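You operate a simulated robot arm through the tools that you are given. There is no shell and no other tool.

You run a simulated robot arm. Do the job below in one go: nothing can be reset, and whatever is moved stays where it is left.

JOB
Plug the gooseneck lamp in at the socket post and light it.
Fine: post switch off first; then plug, post switch on, lamp switch on. Where these are worked on the way, their far stop is far enough and under half their travel is too little: post switch.

Only the result counts: the job must be done as asked and must still hold three seconds after the hand-in. Knocking over, shifting, dropping, spilling or breaking anything else fails it.

ROBOT AND FRAMES
A 6-joint arm with a two-finger parallel gripper, fixed in place. Base frame: the origin is at the foot of the arm, x ahead of it, y to its left, z up; the work surface is at about z = 0.76. Units: m, rad, N and s.
With the tool pointing down near the work surface it reaches from about 0.3 to 0.74 m from the base axis. Its first joint turns from -1.152 to 1.152 rad. Payload 2.45 kg.
Tool frame: the origin (TCP) lies between the finger pads and is the grasp point; the fingertips stand 0.024 m ahead of it; z points along the fingers, y is the line along which they close. The gripper opens to 0.068 m. The fingers are 0.017 m wide and 0.01 m thick; the gripper's body (0.04 by 0.07 m) begins 0.041 m behind the TCP.
Orientation is that of the tool frame in the base frame, as a unit quaternion [w, x, y, z]. With the fingers straight down and closing along the base's y, the tool's x points along the base's -x, its y along +y and its z along -z.

CONTROLS
- The arm moves only by the tool step_arm. Its argument "rows" is a list of rows, each a list of 7 numbers: the shift along the tool's x, y, z in m, then the turn, a rotation vector about the tool's x, y, z in rad, then the opening in per cent of the stroke, from 0 (shut) to 100 (fully open). In form: [[x, y, z, rx, ry, rz, fingers], ...]. A call has 1 to 20 rows; each row is the pose to reach, as a shift and turn from the pose commanded when the call began, along the tool's axes at that moment. A row lasts 0.2 s, in which the tool goes at most 0.05 m and 0.15 rad; a call with a longer step from one row to the next is refused whole, and so is a gripper value outside its range. A pose out of reach is approached as far as the arm can. The call stops where the force on the tool passes 40 N (or 10 N more than at its start, if that is more) or the arm is blocked; 0.2 s more then pass. The fingers move at their own pace (about 0.108 m/s each) and stop on an object; they squeeze with about 38 N. The grip force told is the motor's: it shows also when the fingers shut on nothing. Time passes only in rows, and 0.2 s behind the last, so rows that repeat a pose let the fingers close. The reply holds the time, the measured pose of the TCP, the force on the tool along the base axes, the opening and the grip force, in the units named above and with some noise, with the torque about the TCP (base axes, N m) and any sound that the robot's microphone picked up.
- Cameras (640 x 400 px; columns grow to the right, rows downward): "scene" is fixed at [0.1793, 0.4395, 1.4491]; the picture's right is [-0.51, -0.86, 0.00], its down [-0.59, 0.35, -0.73] and it looks along [0.63, -0.37, -0.68] (base axes); focal length 323 px, centre (320, 200). "wrist" rides on the gripper at [0.084, 0.011, -0.075] in the tool frame; the picture's right is [-0.13, 0.99, 0.00], its down [-0.60, -0.08, -0.79] and it looks along [-0.79, -0.10, 0.61] (tool axes); focal length 251 px, centre (320, 200). There is no depth. A picture from a camera that has moved, and an enlarged one, comes with that camera's place and axes in the base frame and with its lens.
- snapshot(camera): a new picture of that camera. No time passes.
- enlarge(camera, box): a new picture of the part [left, top, right, bottom] of that camera's present view, enlarged. No time passes.
- sign_off(): hands the job in; it is judged then, once.

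Nothing tells you positions but the pictures and the camera data. Unless the task says otherwise, let go and move clear before handing in.

The tools are called after "Emit:" by a JSON object that holds its "op" and its "data". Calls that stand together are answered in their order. step_arm: Moves the arm, as the interface text tells. Its arguments: {"type":"object","properties":{"rows":{"type":"array","items":{"type":"array","items":{"type":"number"}}}},"required":["rows"]} The other tools are called the same way: snapshot (camera) takes a picture; enlarge (camera, box) takes an enlarged picture of a part of a camera's view; sign_off () hands the job in.

At the start:

```text
clock: 0.0
ee_pos: [0.3886, 0.1959, 1.2319]
tool_rot: [0.001, 0.0, 1.0, -0.001]
ft_force: [0.9, 0.4, -0.2]
wrist_torque: [0.03, 0.03, 0.0]
grip_width: 0.0679
grip_force: 0.0
```

scene: 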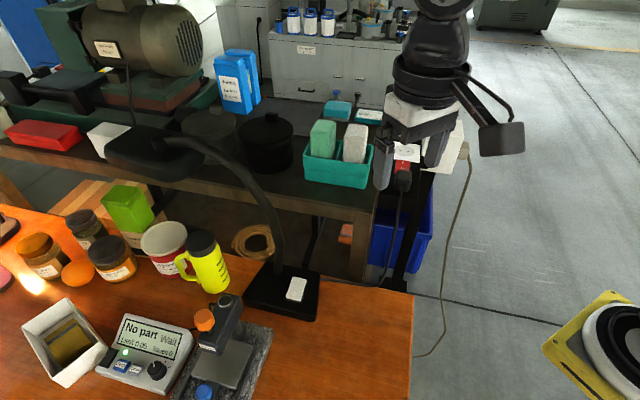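
wrist: 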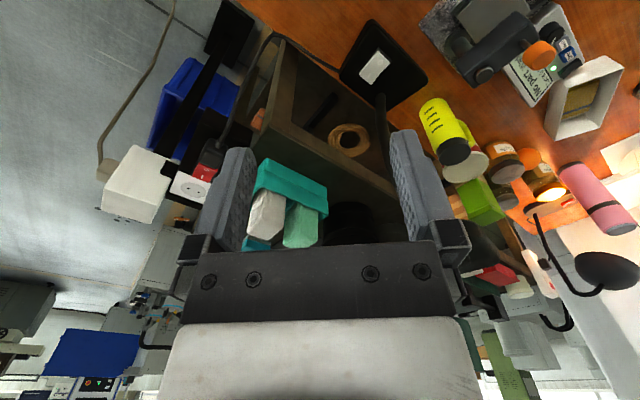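

I see a bench with a gooseneck lamp (black base with a white switch) and what may be the socket post behind the gripper at the upper right. I'll look closer before moving anything.

Emit:
{"op": "enlarge", "data": {"camera": "scene", "box": [340, 100, 500, 200]}}

Emit:
{"op": "enlarge", "data": {"camera": "scene", "box": [220, 200, 420, 325]}}

Emit:
{"op": "enlarge", "data": {"camera": "wrist", "box": [60, 80, 300, 230]}}

Emit:
{"op": "enlarge", "data": {"camera": "wrist", "box": [200, 0, 440, 150]}}

```text
4.00 times, centred on (420, 150) of scene
camera zoom: at [0.1793, 0.4395, 1.4491], right [-0.51, -0.86, 0.0], down [-0.59, 0.35, -0.73], along [0.63, -0.37, -0.68], focal length 1291 px, centre (-80, 400)
```

zoom: 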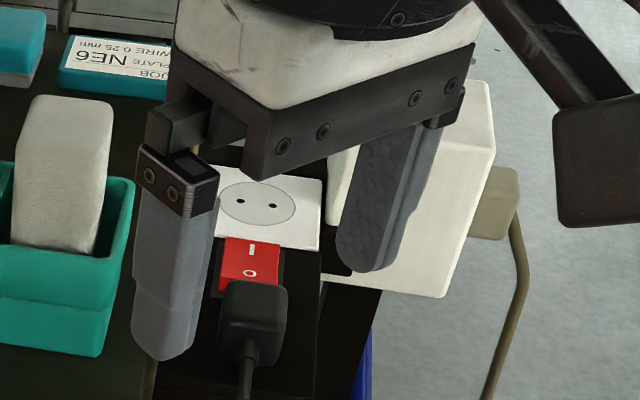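

```text
3.20 times, centred on (320, 262) of scene
camera zoom: at [0.1793, 0.4395, 1.4491], right [-0.51, -0.86, 0.0], down [-0.59, 0.35, -0.73], along [0.63, -0.37, -0.68], focal length 1033 px, centre (320, 0)
```

zoom: 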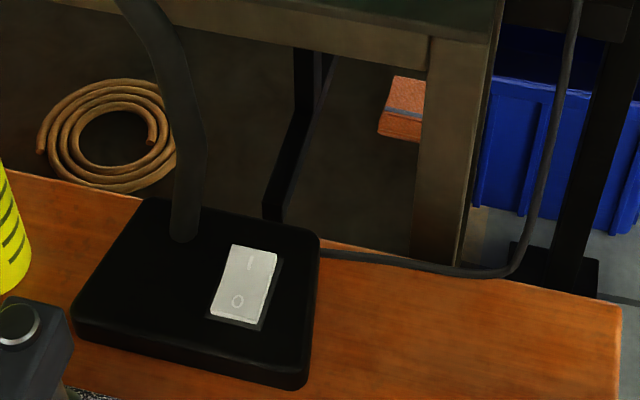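

```text
2.67 times, centred on (180, 155) of wrist
camera zoom: at [0.3065, 0.2069, 1.3064], right [0.13, 0.99, 0.0], down [0.6, -0.08, 0.79], along [0.79, -0.1, -0.61], focal length 670 px, centre (693, 320)
```

zoom: 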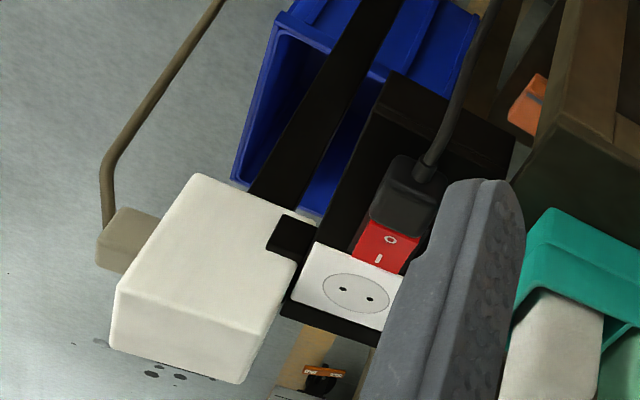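

```text
2.67 times, centred on (320, 75) of wrist
camera zoom: at [0.3065, 0.2069, 1.3064], right [0.13, 0.99, 0.0], down [0.6, -0.08, 0.79], along [0.79, -0.1, -0.61], focal length 670 px, centre (320, 533)
```

zoom: 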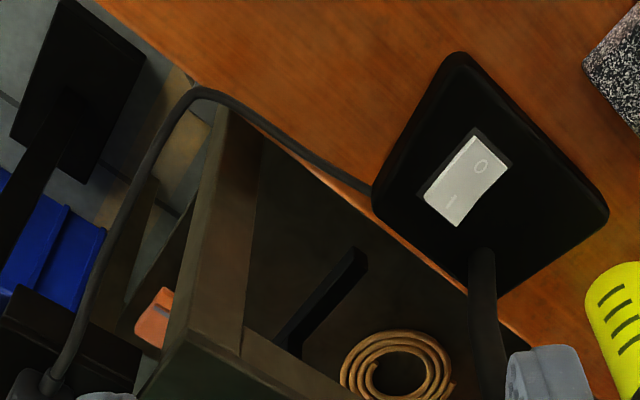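

The post looks to be at about x 0.58–0.67, y -0.10–0, top near z 0.98, with socket, red rocker and a parked black plug. The lamp's switch is at about (0.558, 0.283, 0.79). I'll move above the post, well clear, for a better look.

Emit:
{"op": "step_arm", "data": {"rows": [[-0.02, -0.04, 0, 0, 0, 0, 100], [-0.045, -0.08, 0.0, 0, 0, 0, 100], [-0.07, -0.12, 0.0, 0, 0, 0, 100], [-0.095, -0.16, 0.01, 0, 0, 0, 100], [-0.115, -0.195, 0.02, 0, 0, 0, 100], [-0.135, -0.225, 0.03, 0, 0, 0, 100], [-0.14, -0.236, 0.03, 0, 0, 0, 100]]}}

Emit:
{"op": "snapshot", "data": {"camera": "wrist"}}

Emit:
{"op": "snapshot", "data": {"camera": "scene"}}

```text
clock: 1.6
ee_pos: [0.5288, -0.0393, 1.2012]
tool_rot: [-0.001, -0.001, 1.0, 0.0]
ft_force: [-0.3, 0.0, 0.2]
wrist_torque: [-0.04, 0.03, -0.04]
grip_width: 0.0684
grip_force: 0.0
```

```text
taken
camera wrist: at [0.4468, -0.0293, 1.2763], right [0.13, 0.99, 0.0], down [0.6, -0.08, 0.79], along [0.79, -0.1, -0.61], focal length 251 px, centre (320, 200)
```

wrist: 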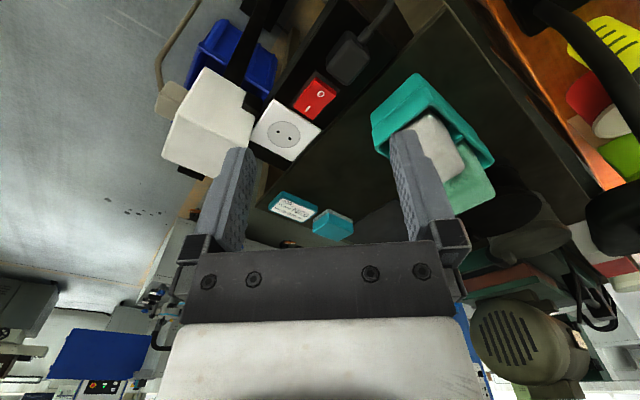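

```text
taken
```

scene: 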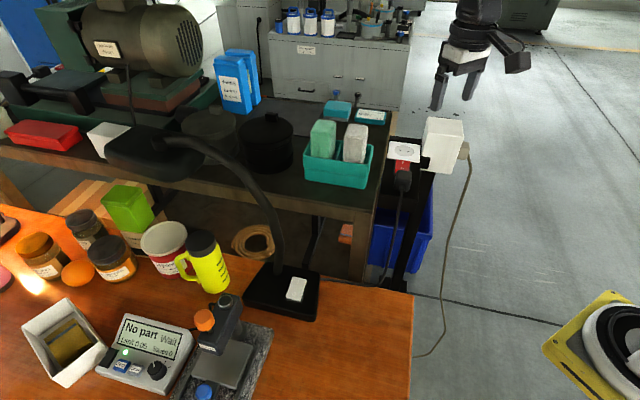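

Emit:
{"op": "enlarge", "data": {"camera": "wrist", "box": [220, 0, 420, 170]}}

Emit:
{"op": "enlarge", "data": {"camera": "scene", "box": [360, 110, 480, 210]}}

Emit:
{"op": "enlarge", "data": {"camera": "scene", "box": [360, 130, 440, 300]}}

```text
2.35 times, centred on (320, 85) of wrist
camera zoom: at [0.4468, -0.0293, 1.2763], right [0.13, 0.99, 0.0], down [0.6, -0.08, 0.79], along [0.79, -0.1, -0.61], focal length 592 px, centre (320, 471)
```

zoom: 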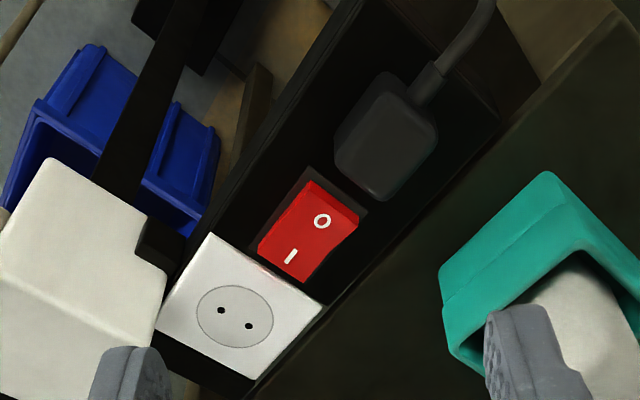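

```text
4.00 times, centred on (420, 160) of scene
camera zoom: at [0.1793, 0.4395, 1.4491], right [-0.51, -0.86, 0.0], down [-0.59, 0.35, -0.73], along [0.63, -0.37, -0.68], focal length 1291 px, centre (-80, 360)
```

zoom: 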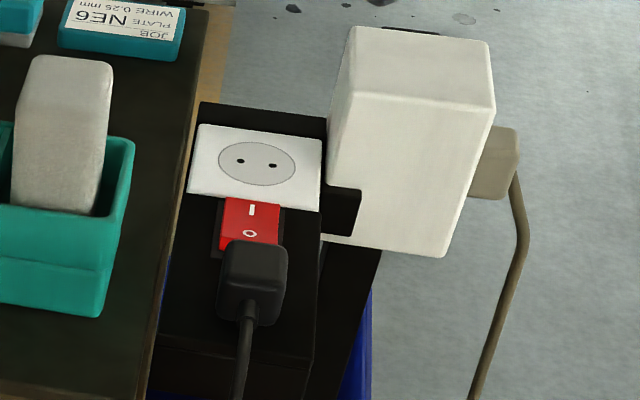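

```text
2.35 times, centred on (400, 215) of scene
camera zoom: at [0.1793, 0.4395, 1.4491], right [-0.51, -0.86, 0.0], down [-0.59, 0.35, -0.73], along [0.63, -0.37, -0.68], focal length 759 px, centre (132, 165)
```

zoom: 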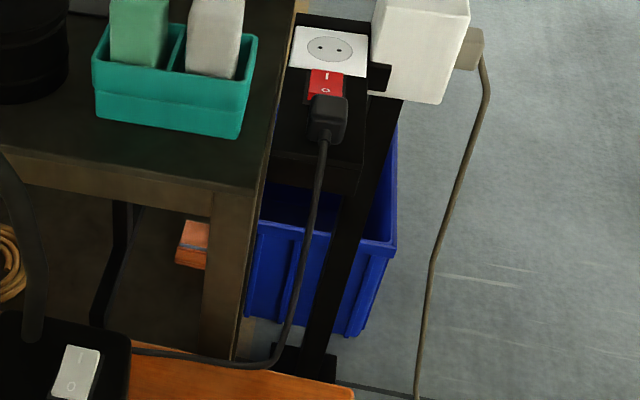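

The post head is a long block lying along the (-1,+1) diagonal: the socket at the far end, then the rocker, then the plug resting at the near end with its cord leaving outward. I'll swing the wrist camera round to a side view to see how the plug is held.

Emit:
{"op": "step_arm", "data": {"rows": [[0.005, -0.008, 0.02, 0, 0, -0.13, 100], [0.01, -0.016, 0.045, 0, 0, -0.26, 100], [0.015, -0.025, 0.07, 0, 0, -0.39, 100], [0.02, -0.035, 0.095, 0, 0, -0.52, 100], [0.025, -0.045, 0.12, 0, 0, -0.65, 100], [0.029, -0.05, 0.13, 0, 0, -0.785, 100], [0.029, -0.05, 0.135, 0, 0, -0.785, 100]]}}

Emit:
{"op": "snapshot", "data": {"camera": "wrist"}}

```text
clock: 3.2
ee_pos: [0.4991, -0.0888, 1.0659]
tool_rot: [-0.001, -0.383, 0.924, 0.001]
ft_force: [0.5, 0.7, -0.5]
wrist_torque: [-0.02, 0.01, 0.02]
grip_width: 0.0678
grip_force: 0.1
```

```text
taken
camera wrist: at [0.4341, -0.1419, 1.141], right [-0.61, 0.79, 0.0], down [0.48, 0.37, 0.79], along [0.63, 0.48, -0.61], focal length 251 px, centre (320, 200)
```

wrist: 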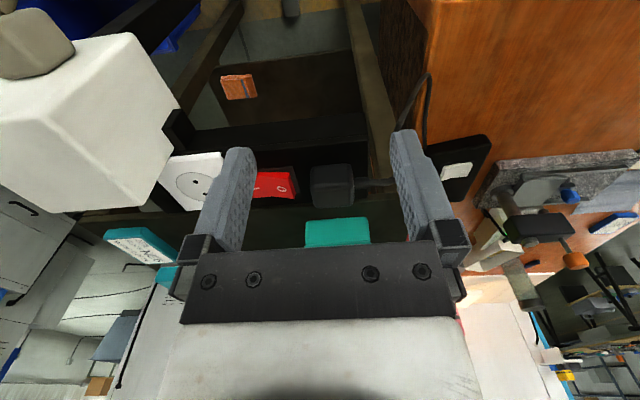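

Emit:
{"op": "enlarge", "data": {"camera": "wrist", "box": [230, 120, 430, 250]}}

Emit:
{"op": "enlarge", "data": {"camera": "wrist", "box": [90, 90, 290, 220]}}

```text
3.08 times, centred on (330, 185) of wrist
camera zoom: at [0.4341, -0.1419, 1.141], right [-0.61, 0.79, 0.0], down [0.48, 0.37, 0.79], along [0.63, 0.48, -0.61], focal length 774 px, centre (289, 246)
```

zoom: 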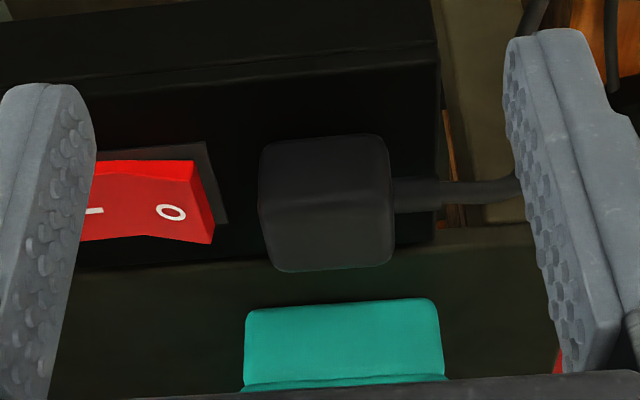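

```text
3.08 times, centred on (190, 155) of wrist
camera zoom: at [0.4341, -0.1419, 1.141], right [-0.61, 0.79, 0.0], down [0.48, 0.37, 0.79], along [0.63, 0.48, -0.61], focal length 774 px, centre (720, 338)
```

zoom: 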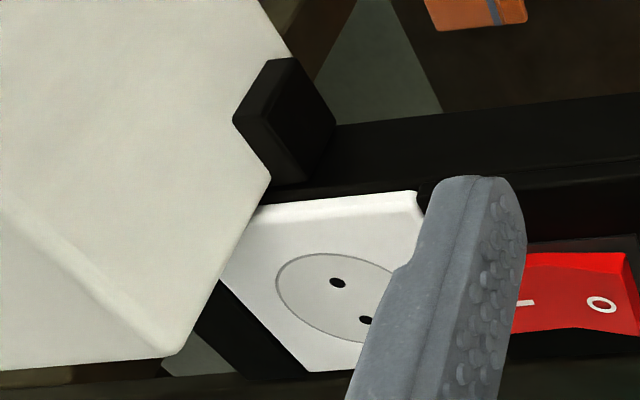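

The plug stands on the post top with its cord leaving horizontally, and the rocker's O end looks raised (so it's probably on). I'll get a steeper, closer view of the rocker and socket.

Emit:
{"op": "step_arm", "data": {"rows": [[-0.01, -0.005, -0.023, 0, 0, 0, 100], [-0.05, -0.025, -0.023, 0, 0, 0, 100], [-0.083, -0.044, -0.023, 0, 0, 0, 100], [-0.083, -0.044, -0.023, 0, 0, 0, 100]]}}

Emit:
{"op": "snapshot", "data": {"camera": "wrist"}}

Emit:
{"op": "enlarge", "data": {"camera": "wrist", "box": [200, 30, 440, 180]}}

Emit:
{"op": "enlarge", "data": {"camera": "scene", "box": [260, 260, 340, 310]}}

```text
clock: 4.2
ee_pos: [0.5915, -0.062, 1.0886]
tool_rot: [0.001, -0.383, 0.924, 0.0]
ft_force: [-0.1, 0.7, -0.2]
wrist_torque: [0.0, -0.02, 0.0]
grip_width: 0.068
grip_force: 0.0
```

```text
taken
camera wrist: at [0.5255, -0.1141, 1.1636], right [-0.61, 0.79, 0.0], down [0.48, 0.37, 0.79], along [0.63, 0.48, -0.61], focal length 251 px, centre (320, 200)
```

wrist: 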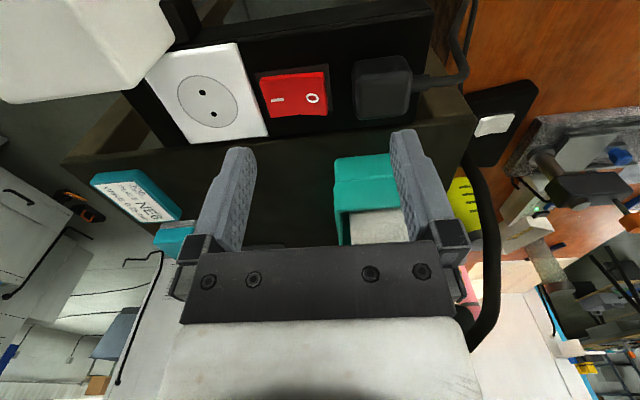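

```text
2.67 times, centred on (320, 105) of wrist
camera zoom: at [0.5255, -0.1141, 1.1636], right [-0.61, 0.79, 0.0], down [0.48, 0.37, 0.79], along [0.63, 0.48, -0.61], focal length 670 px, centre (320, 453)
```

zoom: 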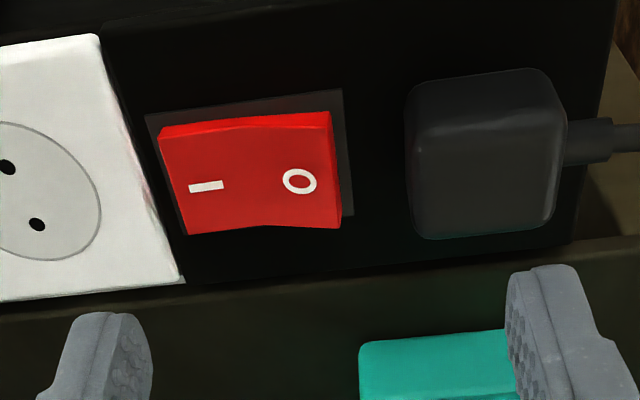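

```text
8.00 times, centred on (300, 285) of scene
camera zoom: at [0.1793, 0.4395, 1.4491], right [-0.51, -0.86, 0.0], down [-0.59, 0.35, -0.73], along [0.63, -0.37, -0.68], focal length 2582 px, centre (480, -480)
```

zoom: 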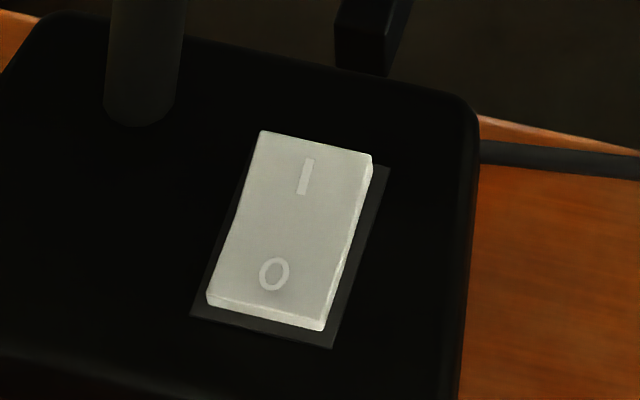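

The rocker is about 50×32 mm, pivot near (0.624, -0.064), and its O end stands proud, so the post is on. I'll close the fingers and hover over the O end at about (0.613, -0.052) to check alignment before pressing.

Emit:
{"op": "step_arm", "data": {"rows": [[-0.01, -0.004, 0, 0, 0, 0, 50], [-0.022, -0.008, 0.0, 0, 0, 0, 0], [-0.022, -0.008, 0.0, 0, 0, 0, 0], [-0.022, -0.008, 0.03, 0, 0, 0, 0], [-0.022, -0.008, 0.05, 0, 0, 0, 0], [-0.022, -0.008, 0.05, 0, 0, 0, 0]]}}

Emit:
{"op": "enlarge", "data": {"camera": "wrist", "box": [200, 30, 440, 180]}}

Emit:
{"op": "enlarge", "data": {"camera": "scene", "box": [360, 120, 440, 200]}}

```text
clock: 5.6
ee_pos: [0.6106, -0.0519, 1.0389]
tool_rot: [0.0, -0.382, 0.924, -0.001]
ft_force: [-0.1, -0.6, -0.3]
wrist_torque: [-0.02, -0.03, 0.01]
grip_width: 0.0
grip_force: 23.7
```

```text
2.67 times, centred on (320, 105) of wrist
camera zoom: at [0.5457, -0.1047, 1.1138], right [-0.61, 0.79, 0.0], down [0.48, 0.37, 0.79], along [0.63, 0.48, -0.61], focal length 670 px, centre (320, 453)
```

zoom: 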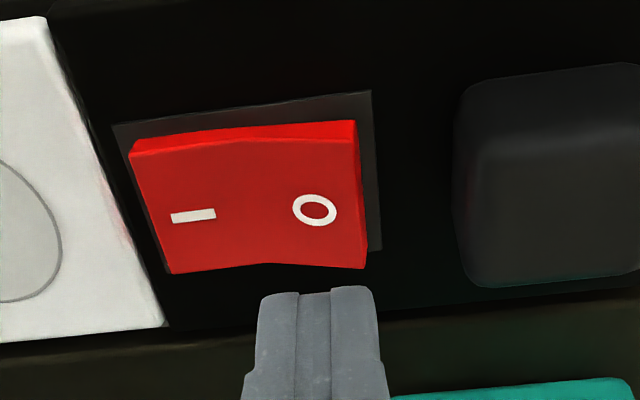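

```text
5.00 times, centred on (400, 160) of scene
camera zoom: at [0.1793, 0.4395, 1.4491], right [-0.51, -0.86, 0.0], down [-0.59, 0.35, -0.73], along [0.63, -0.37, -0.68], focal length 1614 px, centre (-80, 400)
```

zoom: 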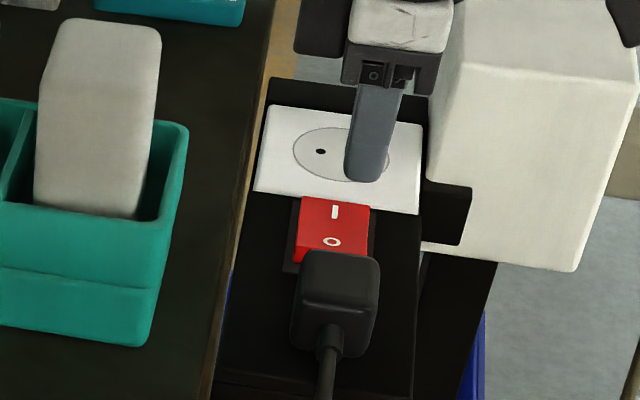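

Triangulating again puts the O mark at about (0.618, -0.052, 0.971) and the socket centre at about (0.6825, -0.1155, 0.962). I'll shift the tip 5 mm and press down slowly on the O end.

Emit:
{"op": "step_arm", "data": {"rows": [[-0.005, -0.001, 0.0, 0, 0, 0, 0], [-0.005, -0.001, 0.025, 0, 0, 0, 0], [-0.005, -0.001, 0.034, 0, 0, 0, 0], [-0.005, -0.001, 0.038, 0, 0, 0, 0], [-0.005, -0.001, 0.041, 0, 0, 0, 0], [-0.005, -0.001, 0.044, 0, 0, 0, 0], [-0.005, -0.001, 0.047, 0, 0, 0, 0], [-0.005, -0.001, 0.05, 0, 0, 0, 0], [-0.005, -0.001, 0.052, 0, 0, 0, 0]]}}

Emit:
{"op": "enlarge", "data": {"camera": "wrist", "box": [200, 30, 440, 180]}}

```text
clock: 7.5
ee_pos: [0.6151, -0.0493, 0.994]
tool_rot: [0.001, -0.383, 0.924, -0.001]
ft_force: [-9.5, 2.6, 11.8]
wrist_torque: [0.0, 0.17, -0.04]
grip_width: 0.0001
grip_force: 23.6
heard: click
stopped in row 9: the force on the tool passed its limit at 45 N (the readings are from after the stop); the commanded pose is now the measured one
```

```text
2.67 times, centred on (320, 105) of wrist
camera zoom: at [0.5496, -0.1012, 1.0689], right [-0.61, 0.79, 0.0], down [0.48, 0.37, 0.79], along [0.63, 0.48, -0.61], focal length 670 px, centre (320, 453)
```

zoom: 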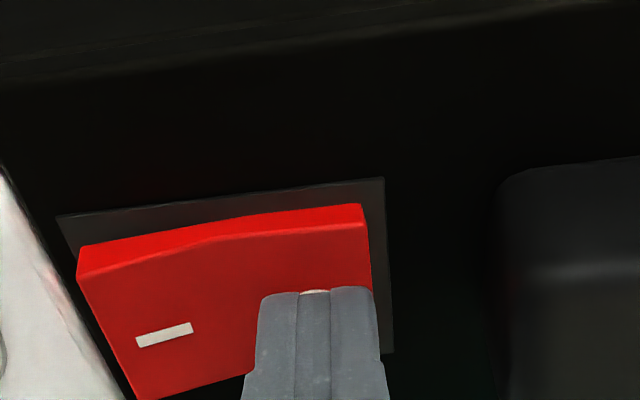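

A click was heard as the O end went down, so I'll lift straight up and check the rocker's state.

Emit:
{"op": "step_arm", "data": {"rows": [[0, 0, -0.02, 0, 0, 0, 0], [0, 0, -0.06, 0, 0, 0, 0], [0, 0, -0.1, 0, 0, 0, 0], [0, 0, -0.1, 0, 0, 0, 0]]}}

Emit:
{"op": "enlarge", "data": {"camera": "wrist", "box": [200, 0, 440, 150]}}

Emit:
{"op": "enlarge", "data": {"camera": "scene", "box": [360, 120, 440, 200]}}

```text
clock: 8.5
ee_pos: [0.6149, -0.0489, 1.0941]
tool_rot: [0.001, -0.383, 0.924, -0.001]
ft_force: [-0.3, -0.1, 0.4]
wrist_torque: [-0.01, -0.02, -0.02]
grip_width: 0.0
grip_force: 23.5
```

```text
2.67 times, centred on (320, 75) of wrist
camera zoom: at [0.5498, -0.1008, 1.1689], right [-0.61, 0.79, 0.0], down [0.48, 0.37, 0.79], along [0.63, 0.48, -0.61], focal length 670 px, centre (320, 533)
```

zoom: 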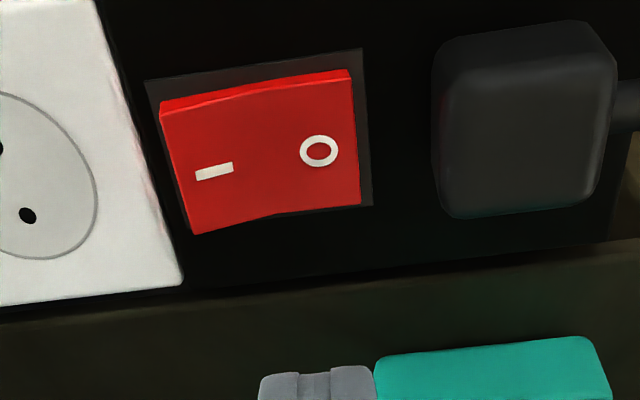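

```text
5.00 times, centred on (400, 160) of scene
camera zoom: at [0.1793, 0.4395, 1.4491], right [-0.51, -0.86, 0.0], down [-0.59, 0.35, -0.73], along [0.63, -0.37, -0.68], focal length 1614 px, centre (-80, 400)
```

zoom: 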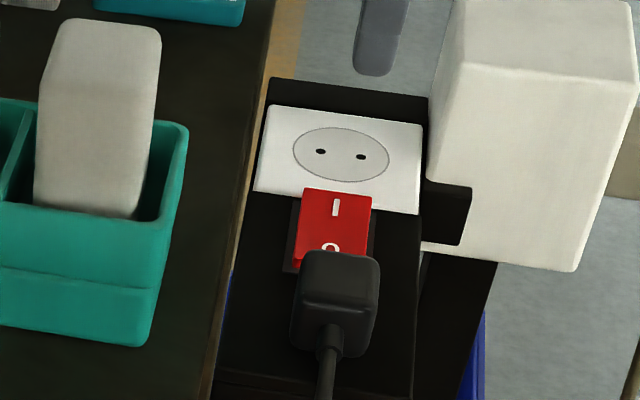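

The rocker is now off (I end raised). The plug's top centre comes out at about (0.577, -0.016, 0.989), roughly 42 mm along the post and 35 mm across. I'll raise, turn the tool 90° so the fingers close across the post, and look down the post from above the plug.

Emit:
{"op": "step_arm", "data": {"rows": [[0.0, 0.0, -0.026, 0, 0, 0.14, 0], [0.001, 0.01, -0.026, 0, 0, 0.285, 0], [0.002, 0.02, -0.026, 0, 0, 0.43, 50], [0.003, 0.03, -0.026, 0, 0, 0.575, 100], [0.0035, 0.04, -0.026, 0, 0, 0.72, 100], [0.0035, 0.05, -0.026, 0, 0, 0.865, 100], [0.0035, 0.05, -0.026, 0, 0, 1.01, 100], [0.0035, 0.05, -0.026, 0, 0, 1.155, 100], [0.0035, 0.05, -0.026, 0, 0, 1.3, 100], [0.0035, 0.05, -0.026, 0, 0, 1.44, 100], [0.0035, 0.05, -0.026, 0, 0, 1.5708, 100], [0.0035, 0.05, -0.026, 0, 0, 1.5708, 100]]}}

Emit:
{"op": "snapshot", "data": {"camera": "wrist"}}

Emit:
{"op": "snapshot", "data": {"camera": "scene"}}

```text
clock: 11.1
ee_pos: [0.5782, -0.016, 1.1195]
tool_rot: [0.002, 0.384, 0.923, 0.0]
ft_force: [-0.3, 0.2, 0.2]
wrist_torque: [0.03, 0.02, -0.01]
grip_width: 0.0678
grip_force: 0.0
```

```text
taken
camera wrist: at [0.5278, 0.0506, 1.1941], right [0.79, 0.61, 0.0], down [0.37, -0.48, 0.79], along [0.48, -0.63, -0.61], focal length 251 px, centre (320, 200)
```

wrist: 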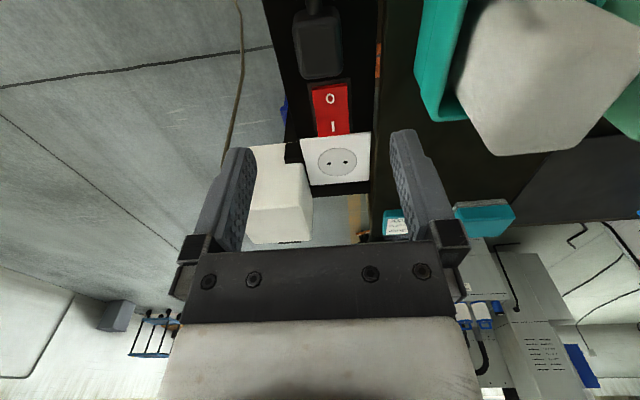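

```text
taken
```

scene: 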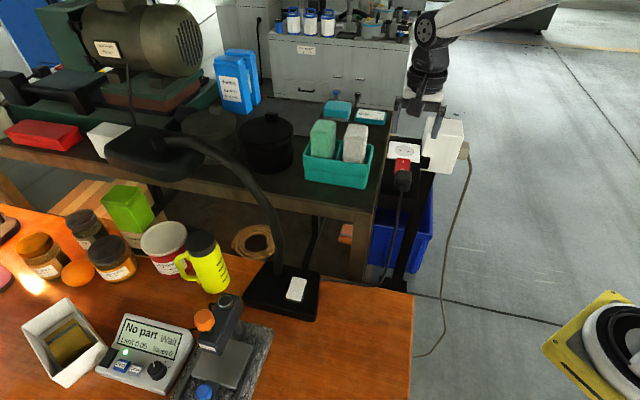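

Emit:
{"op": "enlarge", "data": {"camera": "wrist", "box": [220, 0, 420, 125]}}

Emit:
{"op": "enlarge", "data": {"camera": "wrist", "box": [230, 110, 410, 250]}}

```text
3.20 times, centred on (320, 62) of wrist
camera zoom: at [0.5278, 0.0506, 1.1941], right [0.79, 0.61, 0.0], down [0.37, -0.48, 0.79], along [0.48, -0.63, -0.61], focal length 805 px, centre (320, 640)
```

zoom: 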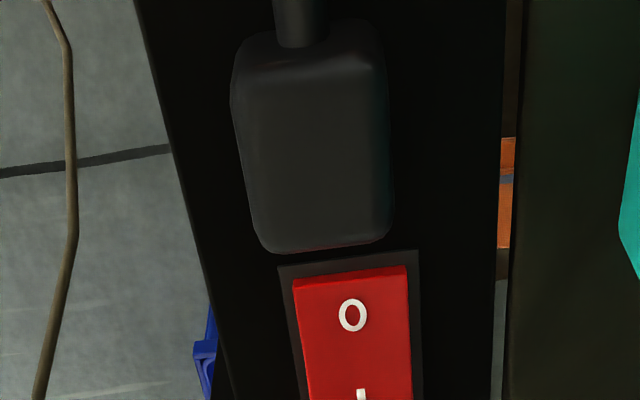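

```text
2.86 times, centred on (320, 180) of wrist
camera zoom: at [0.5278, 0.0506, 1.1941], right [0.79, 0.61, 0.0], down [0.37, -0.48, 0.79], along [0.48, -0.63, -0.61], focal length 718 px, centre (320, 257)
```

zoom: 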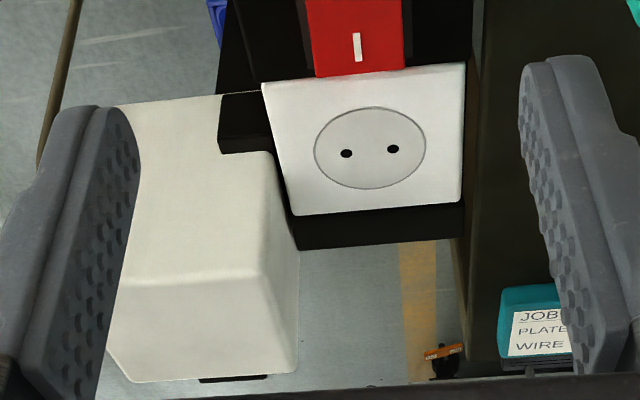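

The plug stands upright on the post with its cord leaving toward (-1,+1). The white box sits close to the near side of the socket, so I'll slide forward above the socket to measure the clearance there.

Emit:
{"op": "step_arm", "data": {"rows": [[-0.03, 0, -0.02, 0, 0, 0, 100], [-0.07, 0, -0.03, 0, 0, 0, 100], [-0.11, 0, -0.03, 0, 0, 0, 100], [-0.11, 0, -0.03, 0, 0, 0, 100]]}}

Emit:
{"op": "snapshot", "data": {"camera": "wrist"}}

Emit:
{"op": "enlarge", "data": {"camera": "wrist", "box": [200, 0, 440, 150]}}

```text
clock: 12.1
ee_pos: [0.6555, -0.0935, 1.1498]
tool_rot: [0.002, 0.383, 0.924, 0.001]
ft_force: [0.2, 0.3, 0.0]
wrist_torque: [0.02, -0.02, 0.01]
grip_width: 0.0681
grip_force: 0.0
```

```text
taken
camera wrist: at [0.6058, -0.0276, 1.2239], right [0.79, 0.61, 0.0], down [0.37, -0.48, 0.79], along [0.49, -0.63, -0.61], focal length 251 px, centre (320, 200)
```

wrist: 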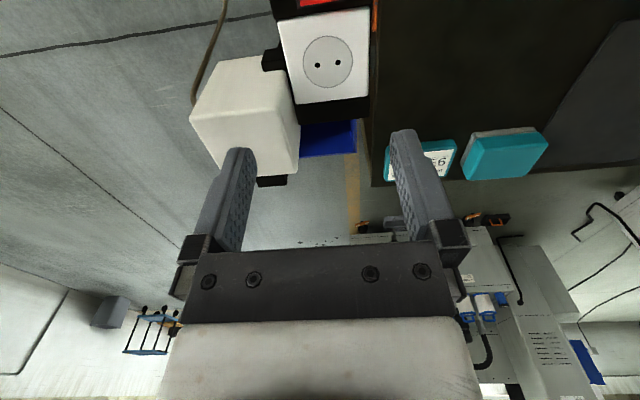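

```text
2.67 times, centred on (320, 75) of wrist
camera zoom: at [0.6058, -0.0276, 1.2239], right [0.79, 0.61, 0.0], down [0.37, -0.48, 0.79], along [0.49, -0.63, -0.61], focal length 670 px, centre (320, 533)
```

zoom: 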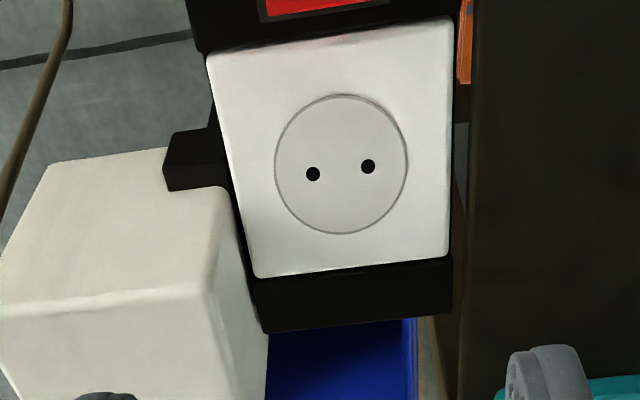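

The box's nearest top corner is at about (0.655, -0.155, 1.02), roughly 45 mm to the side of the socket centre at (0.6835, -0.1163, 0.961). That leaves room for the fingers at a partial opening, so I'll go back over the plug at a moderate height and check alignment.

Emit:
{"op": "step_arm", "data": {"rows": [[0.04, 0, 0.0, 0, 0, 0, 82], [0.08, 0, 0.01, 0, 0, 0, 82], [0.1106, 0.0006, 0.04, 0, 0, 0, 82], [0.1106, 0.0006, 0.08, 0, 0, 0, 82], [0.1106, 0.0006, 0.11, 0, 0, 0, 82], [0.1106, 0.0006, 0.11, 0, 0, 0, 82]]}}

Emit:
{"op": "snapshot", "data": {"camera": "wrist"}}

Emit:
{"op": "enlarge", "data": {"camera": "scene", "box": [350, 100, 460, 210]}}

```text
clock: 13.5
ee_pos: [0.5759, -0.0158, 1.0387]
tool_rot: [0.002, 0.382, 0.924, 0.0]
ft_force: [0.1, -0.7, -0.3]
wrist_torque: [0.01, 0.02, 0.0]
grip_width: 0.0558
grip_force: 0.1
```

```text
taken
camera wrist: at [0.5266, 0.0515, 1.1134], right [0.79, 0.61, 0.0], down [0.37, -0.48, 0.79], along [0.49, -0.63, -0.61], focal length 251 px, centre (320, 200)
```

wrist: 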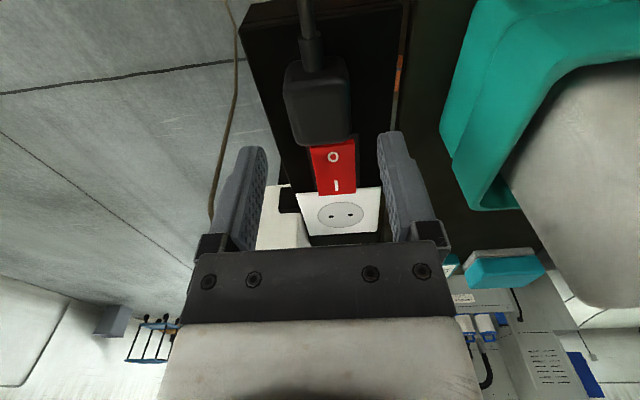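

```text
3.64 times, centred on (405, 155) of scene
camera zoom: at [0.1793, 0.4395, 1.4491], right [-0.51, -0.86, 0.0], down [-0.59, 0.35, -0.73], along [0.63, -0.37, -0.68], focal length 1174 px, centre (11, 364)
```

zoom: 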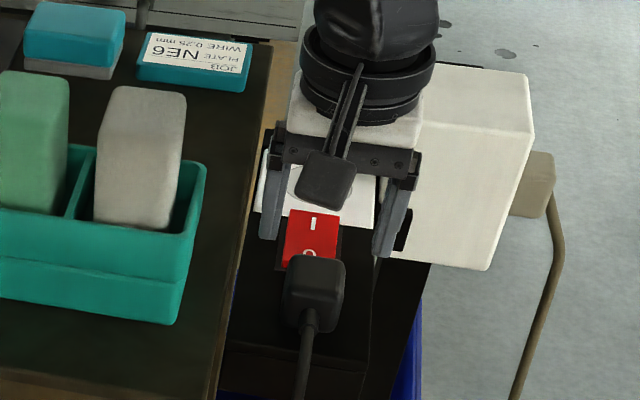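

Fingers straddle the plug symmetrically in both views. I'll descend so the pads cover the plug body and then close.

Emit:
{"op": "step_arm", "data": {"rows": [[0, 0, 0.02, 0, 0, 0, 82], [0, 0, 0.035, 0, 0, 0, 82], [0, 0, 0.045, 0, 0, 0, 82], [0, 0, 0.049, 0, 0, 0, 82], [0, 0, 0.052, 0, 0, 0, 82], [0, 0, 0.052, 0, 0, 0, 82]]}}

Emit:
{"op": "snapshot", "data": {"camera": "wrist"}}

Emit:
{"op": "enlarge", "data": {"camera": "scene", "box": [350, 100, 460, 210]}}

```text
clock: 14.9
ee_pos: [0.5782, -0.016, 0.9873]
tool_rot: [0.002, 0.382, 0.924, 0.001]
ft_force: [-0.4, -0.5, -0.1]
wrist_torque: [-0.01, 0.03, 0.0]
grip_width: 0.0559
grip_force: 0.1
```

```text
taken
camera wrist: at [0.5279, 0.0514, 1.0616], right [0.79, 0.61, 0.0], down [0.37, -0.48, 0.79], along [0.49, -0.63, -0.61], focal length 251 px, centre (320, 200)
```

wrist: 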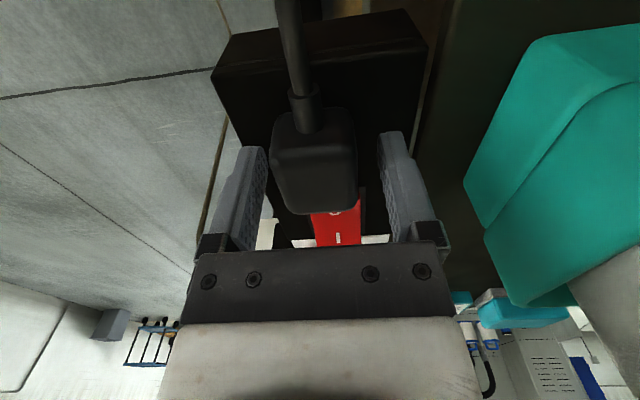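

```text
3.64 times, centred on (405, 155) of scene
camera zoom: at [0.1793, 0.4395, 1.4491], right [-0.51, -0.86, 0.0], down [-0.59, 0.35, -0.73], along [0.63, -0.37, -0.68], focal length 1174 px, centre (11, 364)
```

zoom: 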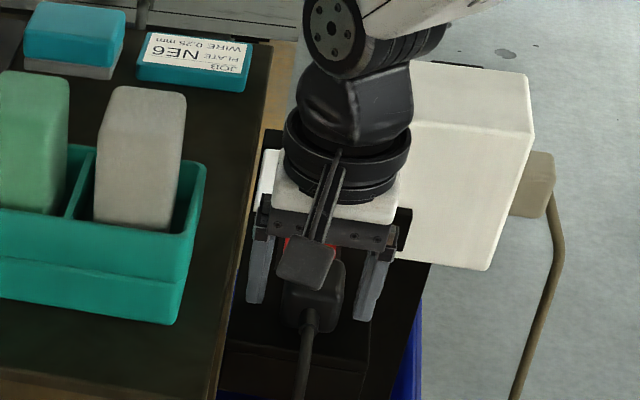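

Emit:
{"op": "step_arm", "data": {"rows": [[0, 0, 0, 0, 0, 0, 60], [0, 0, 0, 0, 0, 0, 45], [0, 0, 0, 0, 0, 0, 20], [0, 0, 0, 0, 0, 0, 0], [0, 0, 0, 0, 0, 0, 0]]}}

Emit:
{"op": "snapshot", "data": {"camera": "wrist"}}

```text
clock: 16.1
ee_pos: [0.578, -0.0155, 0.9865]
tool_rot: [0.001, 0.383, 0.924, -0.001]
ft_force: [-0.2, -0.5, 1.1]
wrist_torque: [0.01, 0.03, -0.01]
grip_width: 0.0353
grip_force: 38.2
```

```text
taken
camera wrist: at [0.5279, 0.0514, 1.0617], right [0.79, 0.61, 0.0], down [0.37, -0.48, 0.79], along [0.49, -0.63, -0.61], focal length 251 px, centre (320, 200)
```

wrist: 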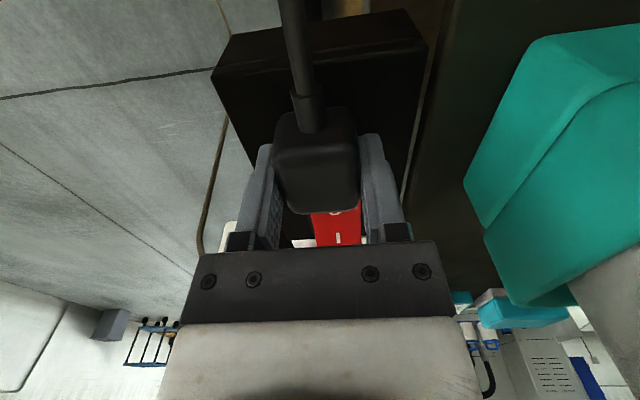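

The plug is gripped at 35.3 mm. I'll lift it slowly and check how it comes off and where its pins are.

Emit:
{"op": "step_arm", "data": {"rows": [[0, 0, -0.005, 0, 0, 0, 0], [0, 0, -0.01, 0, 0, 0, 0], [0, 0, -0.018, 0, 0, 0, 0], [0, 0, -0.03, 0, 0, 0, 0], [0, 0, -0.045, 0, 0, 0, 0], [0, 0, -0.06, 0, 0, 0, 0], [0, 0, -0.06, 0, 0, 0, 0]]}}

Emit:
{"op": "snapshot", "data": {"camera": "wrist"}}

Emit:
{"op": "enlarge", "data": {"camera": "scene", "box": [350, 100, 460, 210]}}

```text
clock: 17.7
ee_pos: [0.5782, -0.0151, 1.048]
tool_rot: [0.002, 0.383, 0.924, -0.001]
ft_force: [0.6, -0.5, 0.3]
wrist_torque: [-0.02, 0.01, -0.01]
grip_width: 0.0354
grip_force: 38.3
```

```text
taken
camera wrist: at [0.5281, 0.0515, 1.122], right [0.79, 0.61, 0.0], down [0.37, -0.48, 0.79], along [0.49, -0.63, -0.61], focal length 251 px, centre (320, 200)
```

wrist: 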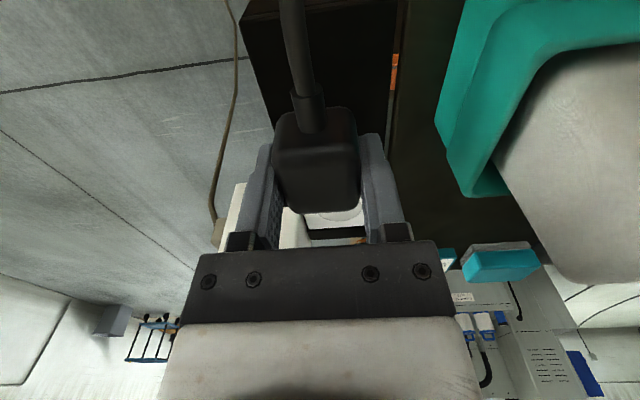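

```text
3.64 times, centred on (405, 155) of scene
camera zoom: at [0.1793, 0.4395, 1.4491], right [-0.51, -0.86, 0.0], down [-0.59, 0.35, -0.73], along [0.63, -0.37, -0.68], focal length 1174 px, centre (11, 364)
```

zoom: 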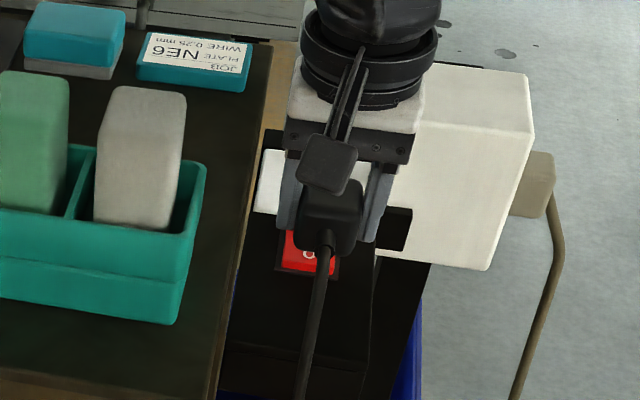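

Emit:
{"op": "step_arm", "data": {"rows": [[0, 0, -0.03, 0, 0, 0, 0], [0, 0, -0.06, 0, 0, 0, 0], [0, 0, -0.09, 0, 0, 0, 0], [0, 0, -0.12, 0, 0, 0, 0], [0, 0, -0.12, 0, 0, 0, 0]]}}

Emit:
{"op": "snapshot", "data": {"camera": "scene"}}

Emit:
{"op": "enlarge", "data": {"camera": "scene", "box": [350, 70, 470, 210]}}

Emit:
{"op": "enlarge", "data": {"camera": "wrist", "box": [220, 0, 420, 220]}}

```text
clock: 18.9
ee_pos: [0.5772, -0.0156, 1.1675]
tool_rot: [0.002, 0.383, 0.924, 0.0]
ft_force: [-0.3, -0.3, -0.6]
wrist_torque: [0.0, 0.01, 0.03]
grip_width: 0.0352
grip_force: 38.4
```

```text
taken
```

scene: 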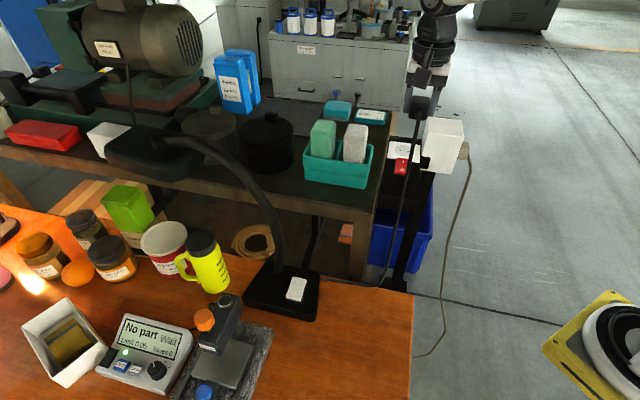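

```text
2.86 times, centred on (410, 140) of scene
camera zoom: at [0.1793, 0.4395, 1.4491], right [-0.51, -0.86, 0.0], down [-0.59, 0.35, -0.73], along [0.63, -0.37, -0.68], focal length 922 px, centre (63, 371)
```

zoom: 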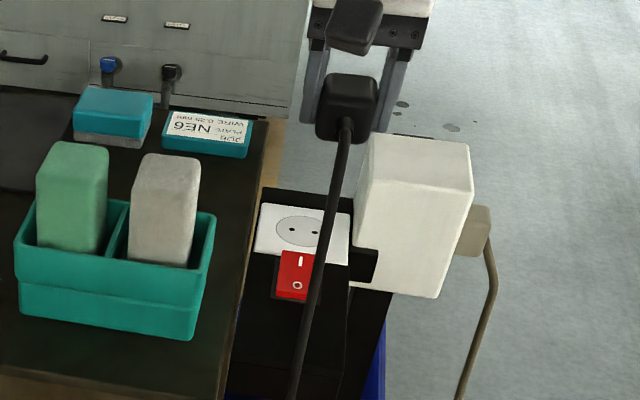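

```text
1.82 times, centred on (320, 110) of wrist
camera zoom: at [0.5275, 0.0515, 1.2423], right [0.79, 0.61, 0.0], down [0.37, -0.48, 0.79], along [0.49, -0.63, -0.61], focal length 457 px, centre (320, 364)
```

zoom: 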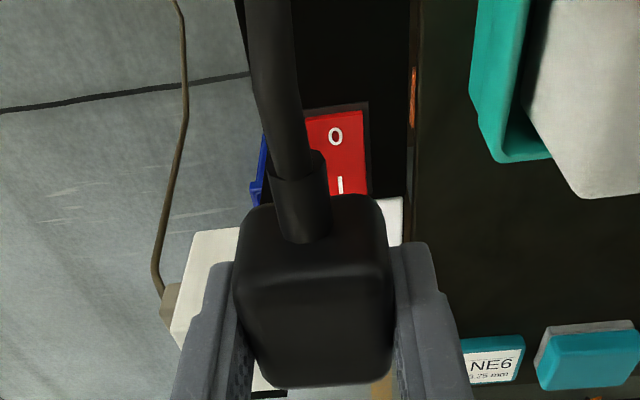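

The plug came up freely with no pull on the cord. Before moving on I'll look at its parking spot for holes, and at the plug from the scene camera.

Emit:
{"op": "enlarge", "data": {"camera": "wrist", "box": [270, 0, 370, 80]}}

Emit:
{"op": "enlarge", "data": {"camera": "scene", "box": [375, 150, 425, 220]}}

Emit:
{"op": "enlarge", "data": {"camera": "scene", "box": [395, 80, 445, 130]}}

```text
5.00 times, centred on (320, 40) of wrist
camera zoom: at [0.5275, 0.0515, 1.2423], right [0.79, 0.61, 0.0], down [0.37, -0.48, 0.79], along [0.49, -0.63, -0.61], focal length 1257 px, centre (320, 1000)
```

zoom: 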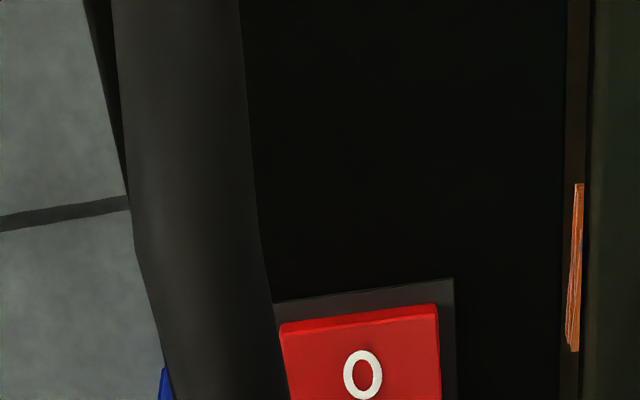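

```text
5.71 times, centred on (400, 185) of scene
camera zoom: at [0.1793, 0.4395, 1.4491], right [-0.51, -0.86, 0.0], down [-0.59, 0.35, -0.73], along [0.63, -0.37, -0.68], focal length 1844 px, centre (-137, 286)
```

zoom: 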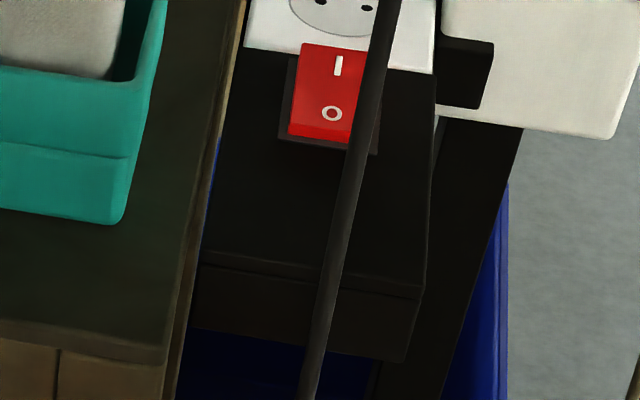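

```text
8.00 times, centred on (420, 105) of scene
camera zoom: at [0.1793, 0.4395, 1.4491], right [-0.51, -0.86, 0.0], down [-0.59, 0.35, -0.73], along [0.63, -0.37, -0.68], focal length 2582 px, centre (-480, 960)
```

zoom: 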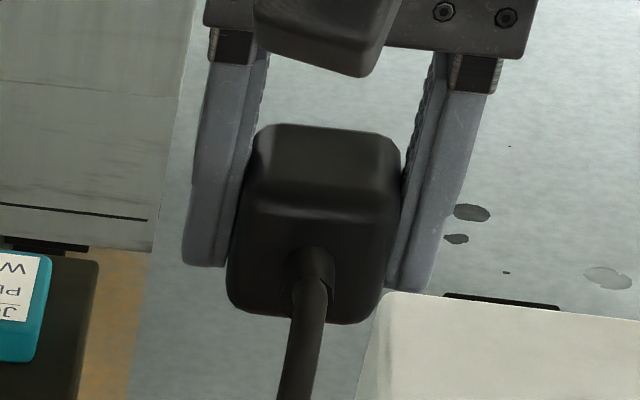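

No pins are visible beneath the plug from here. I'll tilt the held plug so its underside turns toward the scene camera.

Emit:
{"op": "step_arm", "data": {"rows": [[0.015, 0, 0, 0, 0.12, 0, 0], [0.03, 0, 0, 0, 0.25, 0, 0], [0.045, 0, 0, 0, 0.38, 0, 0], [0.06, 0, 0, 0, 0.5, 0, 0], [0.06, 0, 0, 0, 0.63, 0, 0], [0.06, 0, 0, 0, 0.75, 0, 0], [0.06, 0, 0, 0, 0.75, 0, 0]]}}

Emit:
{"op": "snapshot", "data": {"camera": "scene"}}

Emit:
{"op": "enlarge", "data": {"camera": "scene", "box": [370, 70, 450, 150]}}

```text
clock: 20.5
ee_pos: [0.5355, 0.0279, 1.1667]
tool_rot: [-0.337, 0.356, 0.86, 0.142]
ft_force: [0.3, 0.4, -0.7]
wrist_torque: [0.01, -0.03, 0.0]
grip_width: 0.0355
grip_force: 38.2
```

```text
taken
```

scene: 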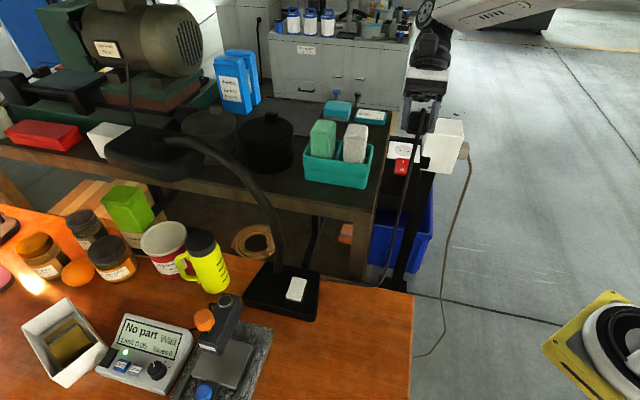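

```text
5.00 times, centred on (410, 110) of scene
camera zoom: at [0.1793, 0.4395, 1.4491], right [-0.51, -0.86, 0.0], down [-0.59, 0.35, -0.73], along [0.63, -0.37, -0.68], focal length 1614 px, centre (-130, 650)
```

zoom: 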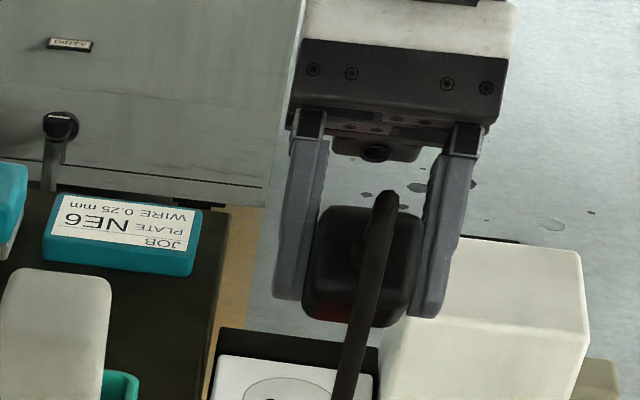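

The underside is still only grazing into view; I'll tilt further to see it squarely.

Emit:
{"op": "step_arm", "data": {"rows": [[0, 0, 0, 0, 0.13, 0, 0], [0, 0, 0, 0, 0.26, 0, 0], [0, 0, 0, 0, 0.39, 0, 0], [0, 0, 0, 0, 0.5, 0, 0], [0, 0, 0, 0, 0.5, 0, 0]]}}

Emit:
{"op": "enlarge", "data": {"camera": "scene", "box": [370, 60, 450, 140]}}

Emit:
{"op": "snapshot", "data": {"camera": "wrist"}}

```text
clock: 21.7
ee_pos: [0.5132, 0.0441, 1.1439]
tool_rot: [-0.538, 0.311, 0.751, 0.225]
ft_force: [-0.3, 0.3, -0.6]
wrist_torque: [-0.02, -0.01, 0.02]
grip_width: 0.0353
grip_force: 38.3
out of reach, approached as far as the arm can: row 3, 4, 5
```

```text
5.00 times, centred on (410, 100) of scene
camera zoom: at [0.1793, 0.4395, 1.4491], right [-0.51, -0.86, 0.0], down [-0.59, 0.35, -0.73], along [0.63, -0.37, -0.68], focal length 1614 px, centre (-130, 700)
```

zoom: 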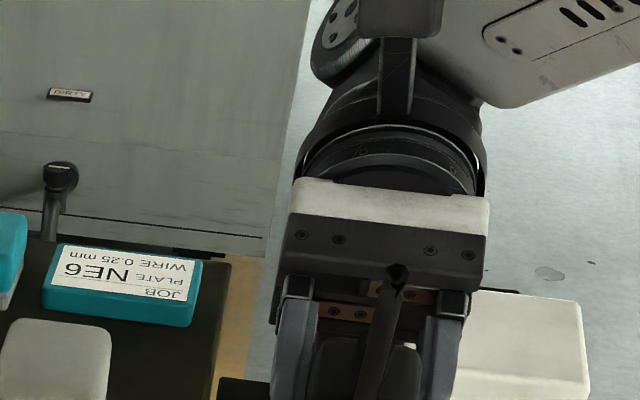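

```text
taken
camera wrist: at [0.5537, 0.0199, 1.2471], right [0.73, 0.67, -0.12], down [0.61, -0.72, -0.32], along [-0.3, 0.16, -0.94], focal length 251 px, centre (320, 200)
```

wrist: 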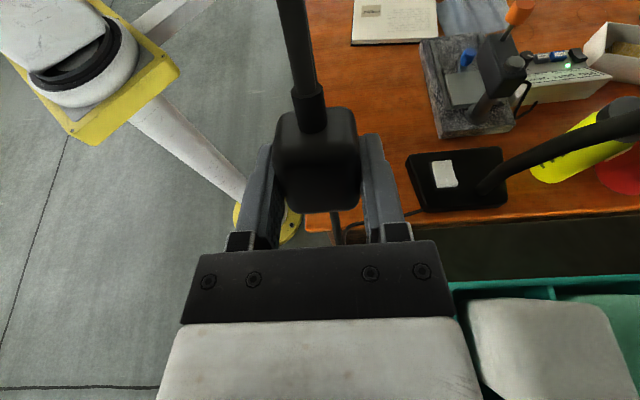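

Emit:
{"op": "enlarge", "data": {"camera": "scene", "box": [385, 100, 445, 160]}}

Emit:
{"op": "snapshot", "data": {"camera": "scene"}}

```text
6.67 times, centred on (415, 130) of scene
camera zoom: at [0.1793, 0.4395, 1.4491], right [-0.51, -0.86, 0.0], down [-0.59, 0.35, -0.73], along [0.63, -0.37, -0.68], focal length 2152 px, centre (-313, 667)
```

zoom: 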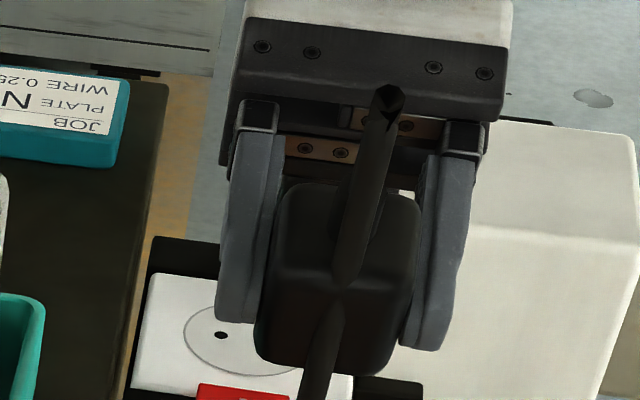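

```text
taken
```

scene: 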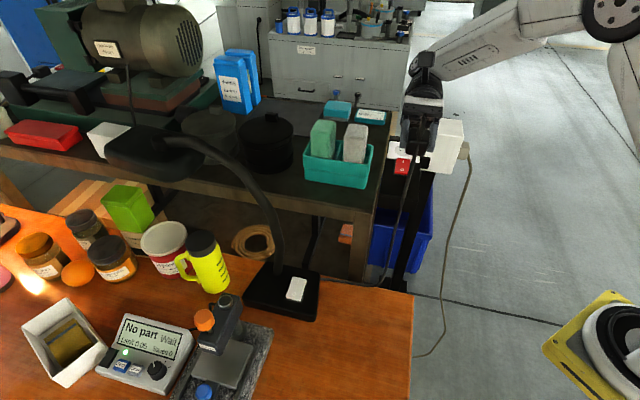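

I can't make out any pins on the underside from here. I'll level the plug again, clear above the post, and then yaw it 90° so the scene camera sees it in profile.

Emit:
{"op": "step_arm", "data": {"rows": [[0.002, 0, -0.008, 0, -0.14, 0, 0], [0.004, 0, -0.016, 0, -0.28, 0, 0], [0.006, 0, -0.024, 0, -0.42, 0, 0], [0.009, 0, -0.032, 0, -0.56, 0, 0], [0.011, 0, -0.04, 0, -0.7, 0, 0], [0.013, 0, -0.048, 0, -0.84, 0, 0], [0.015, 0, -0.056, 0, -0.98, 0, 0], [0.017, 0, -0.064, 0, -1.12, 0, 0], [0.019, 0, -0.07, 0, -1.25, 0, 0], [0.019, 0, -0.07, 0, -1.25, 0, 0]]}}

```text
clock: 23.9
ee_pos: [0.5567, 0.0014, 1.1838]
tool_rot: [0.004, 0.383, 0.924, 0.0]
ft_force: [-0.8, -0.4, -0.7]
wrist_torque: [0.0, -0.01, 0.03]
grip_width: 0.0354
grip_force: 37.8
```

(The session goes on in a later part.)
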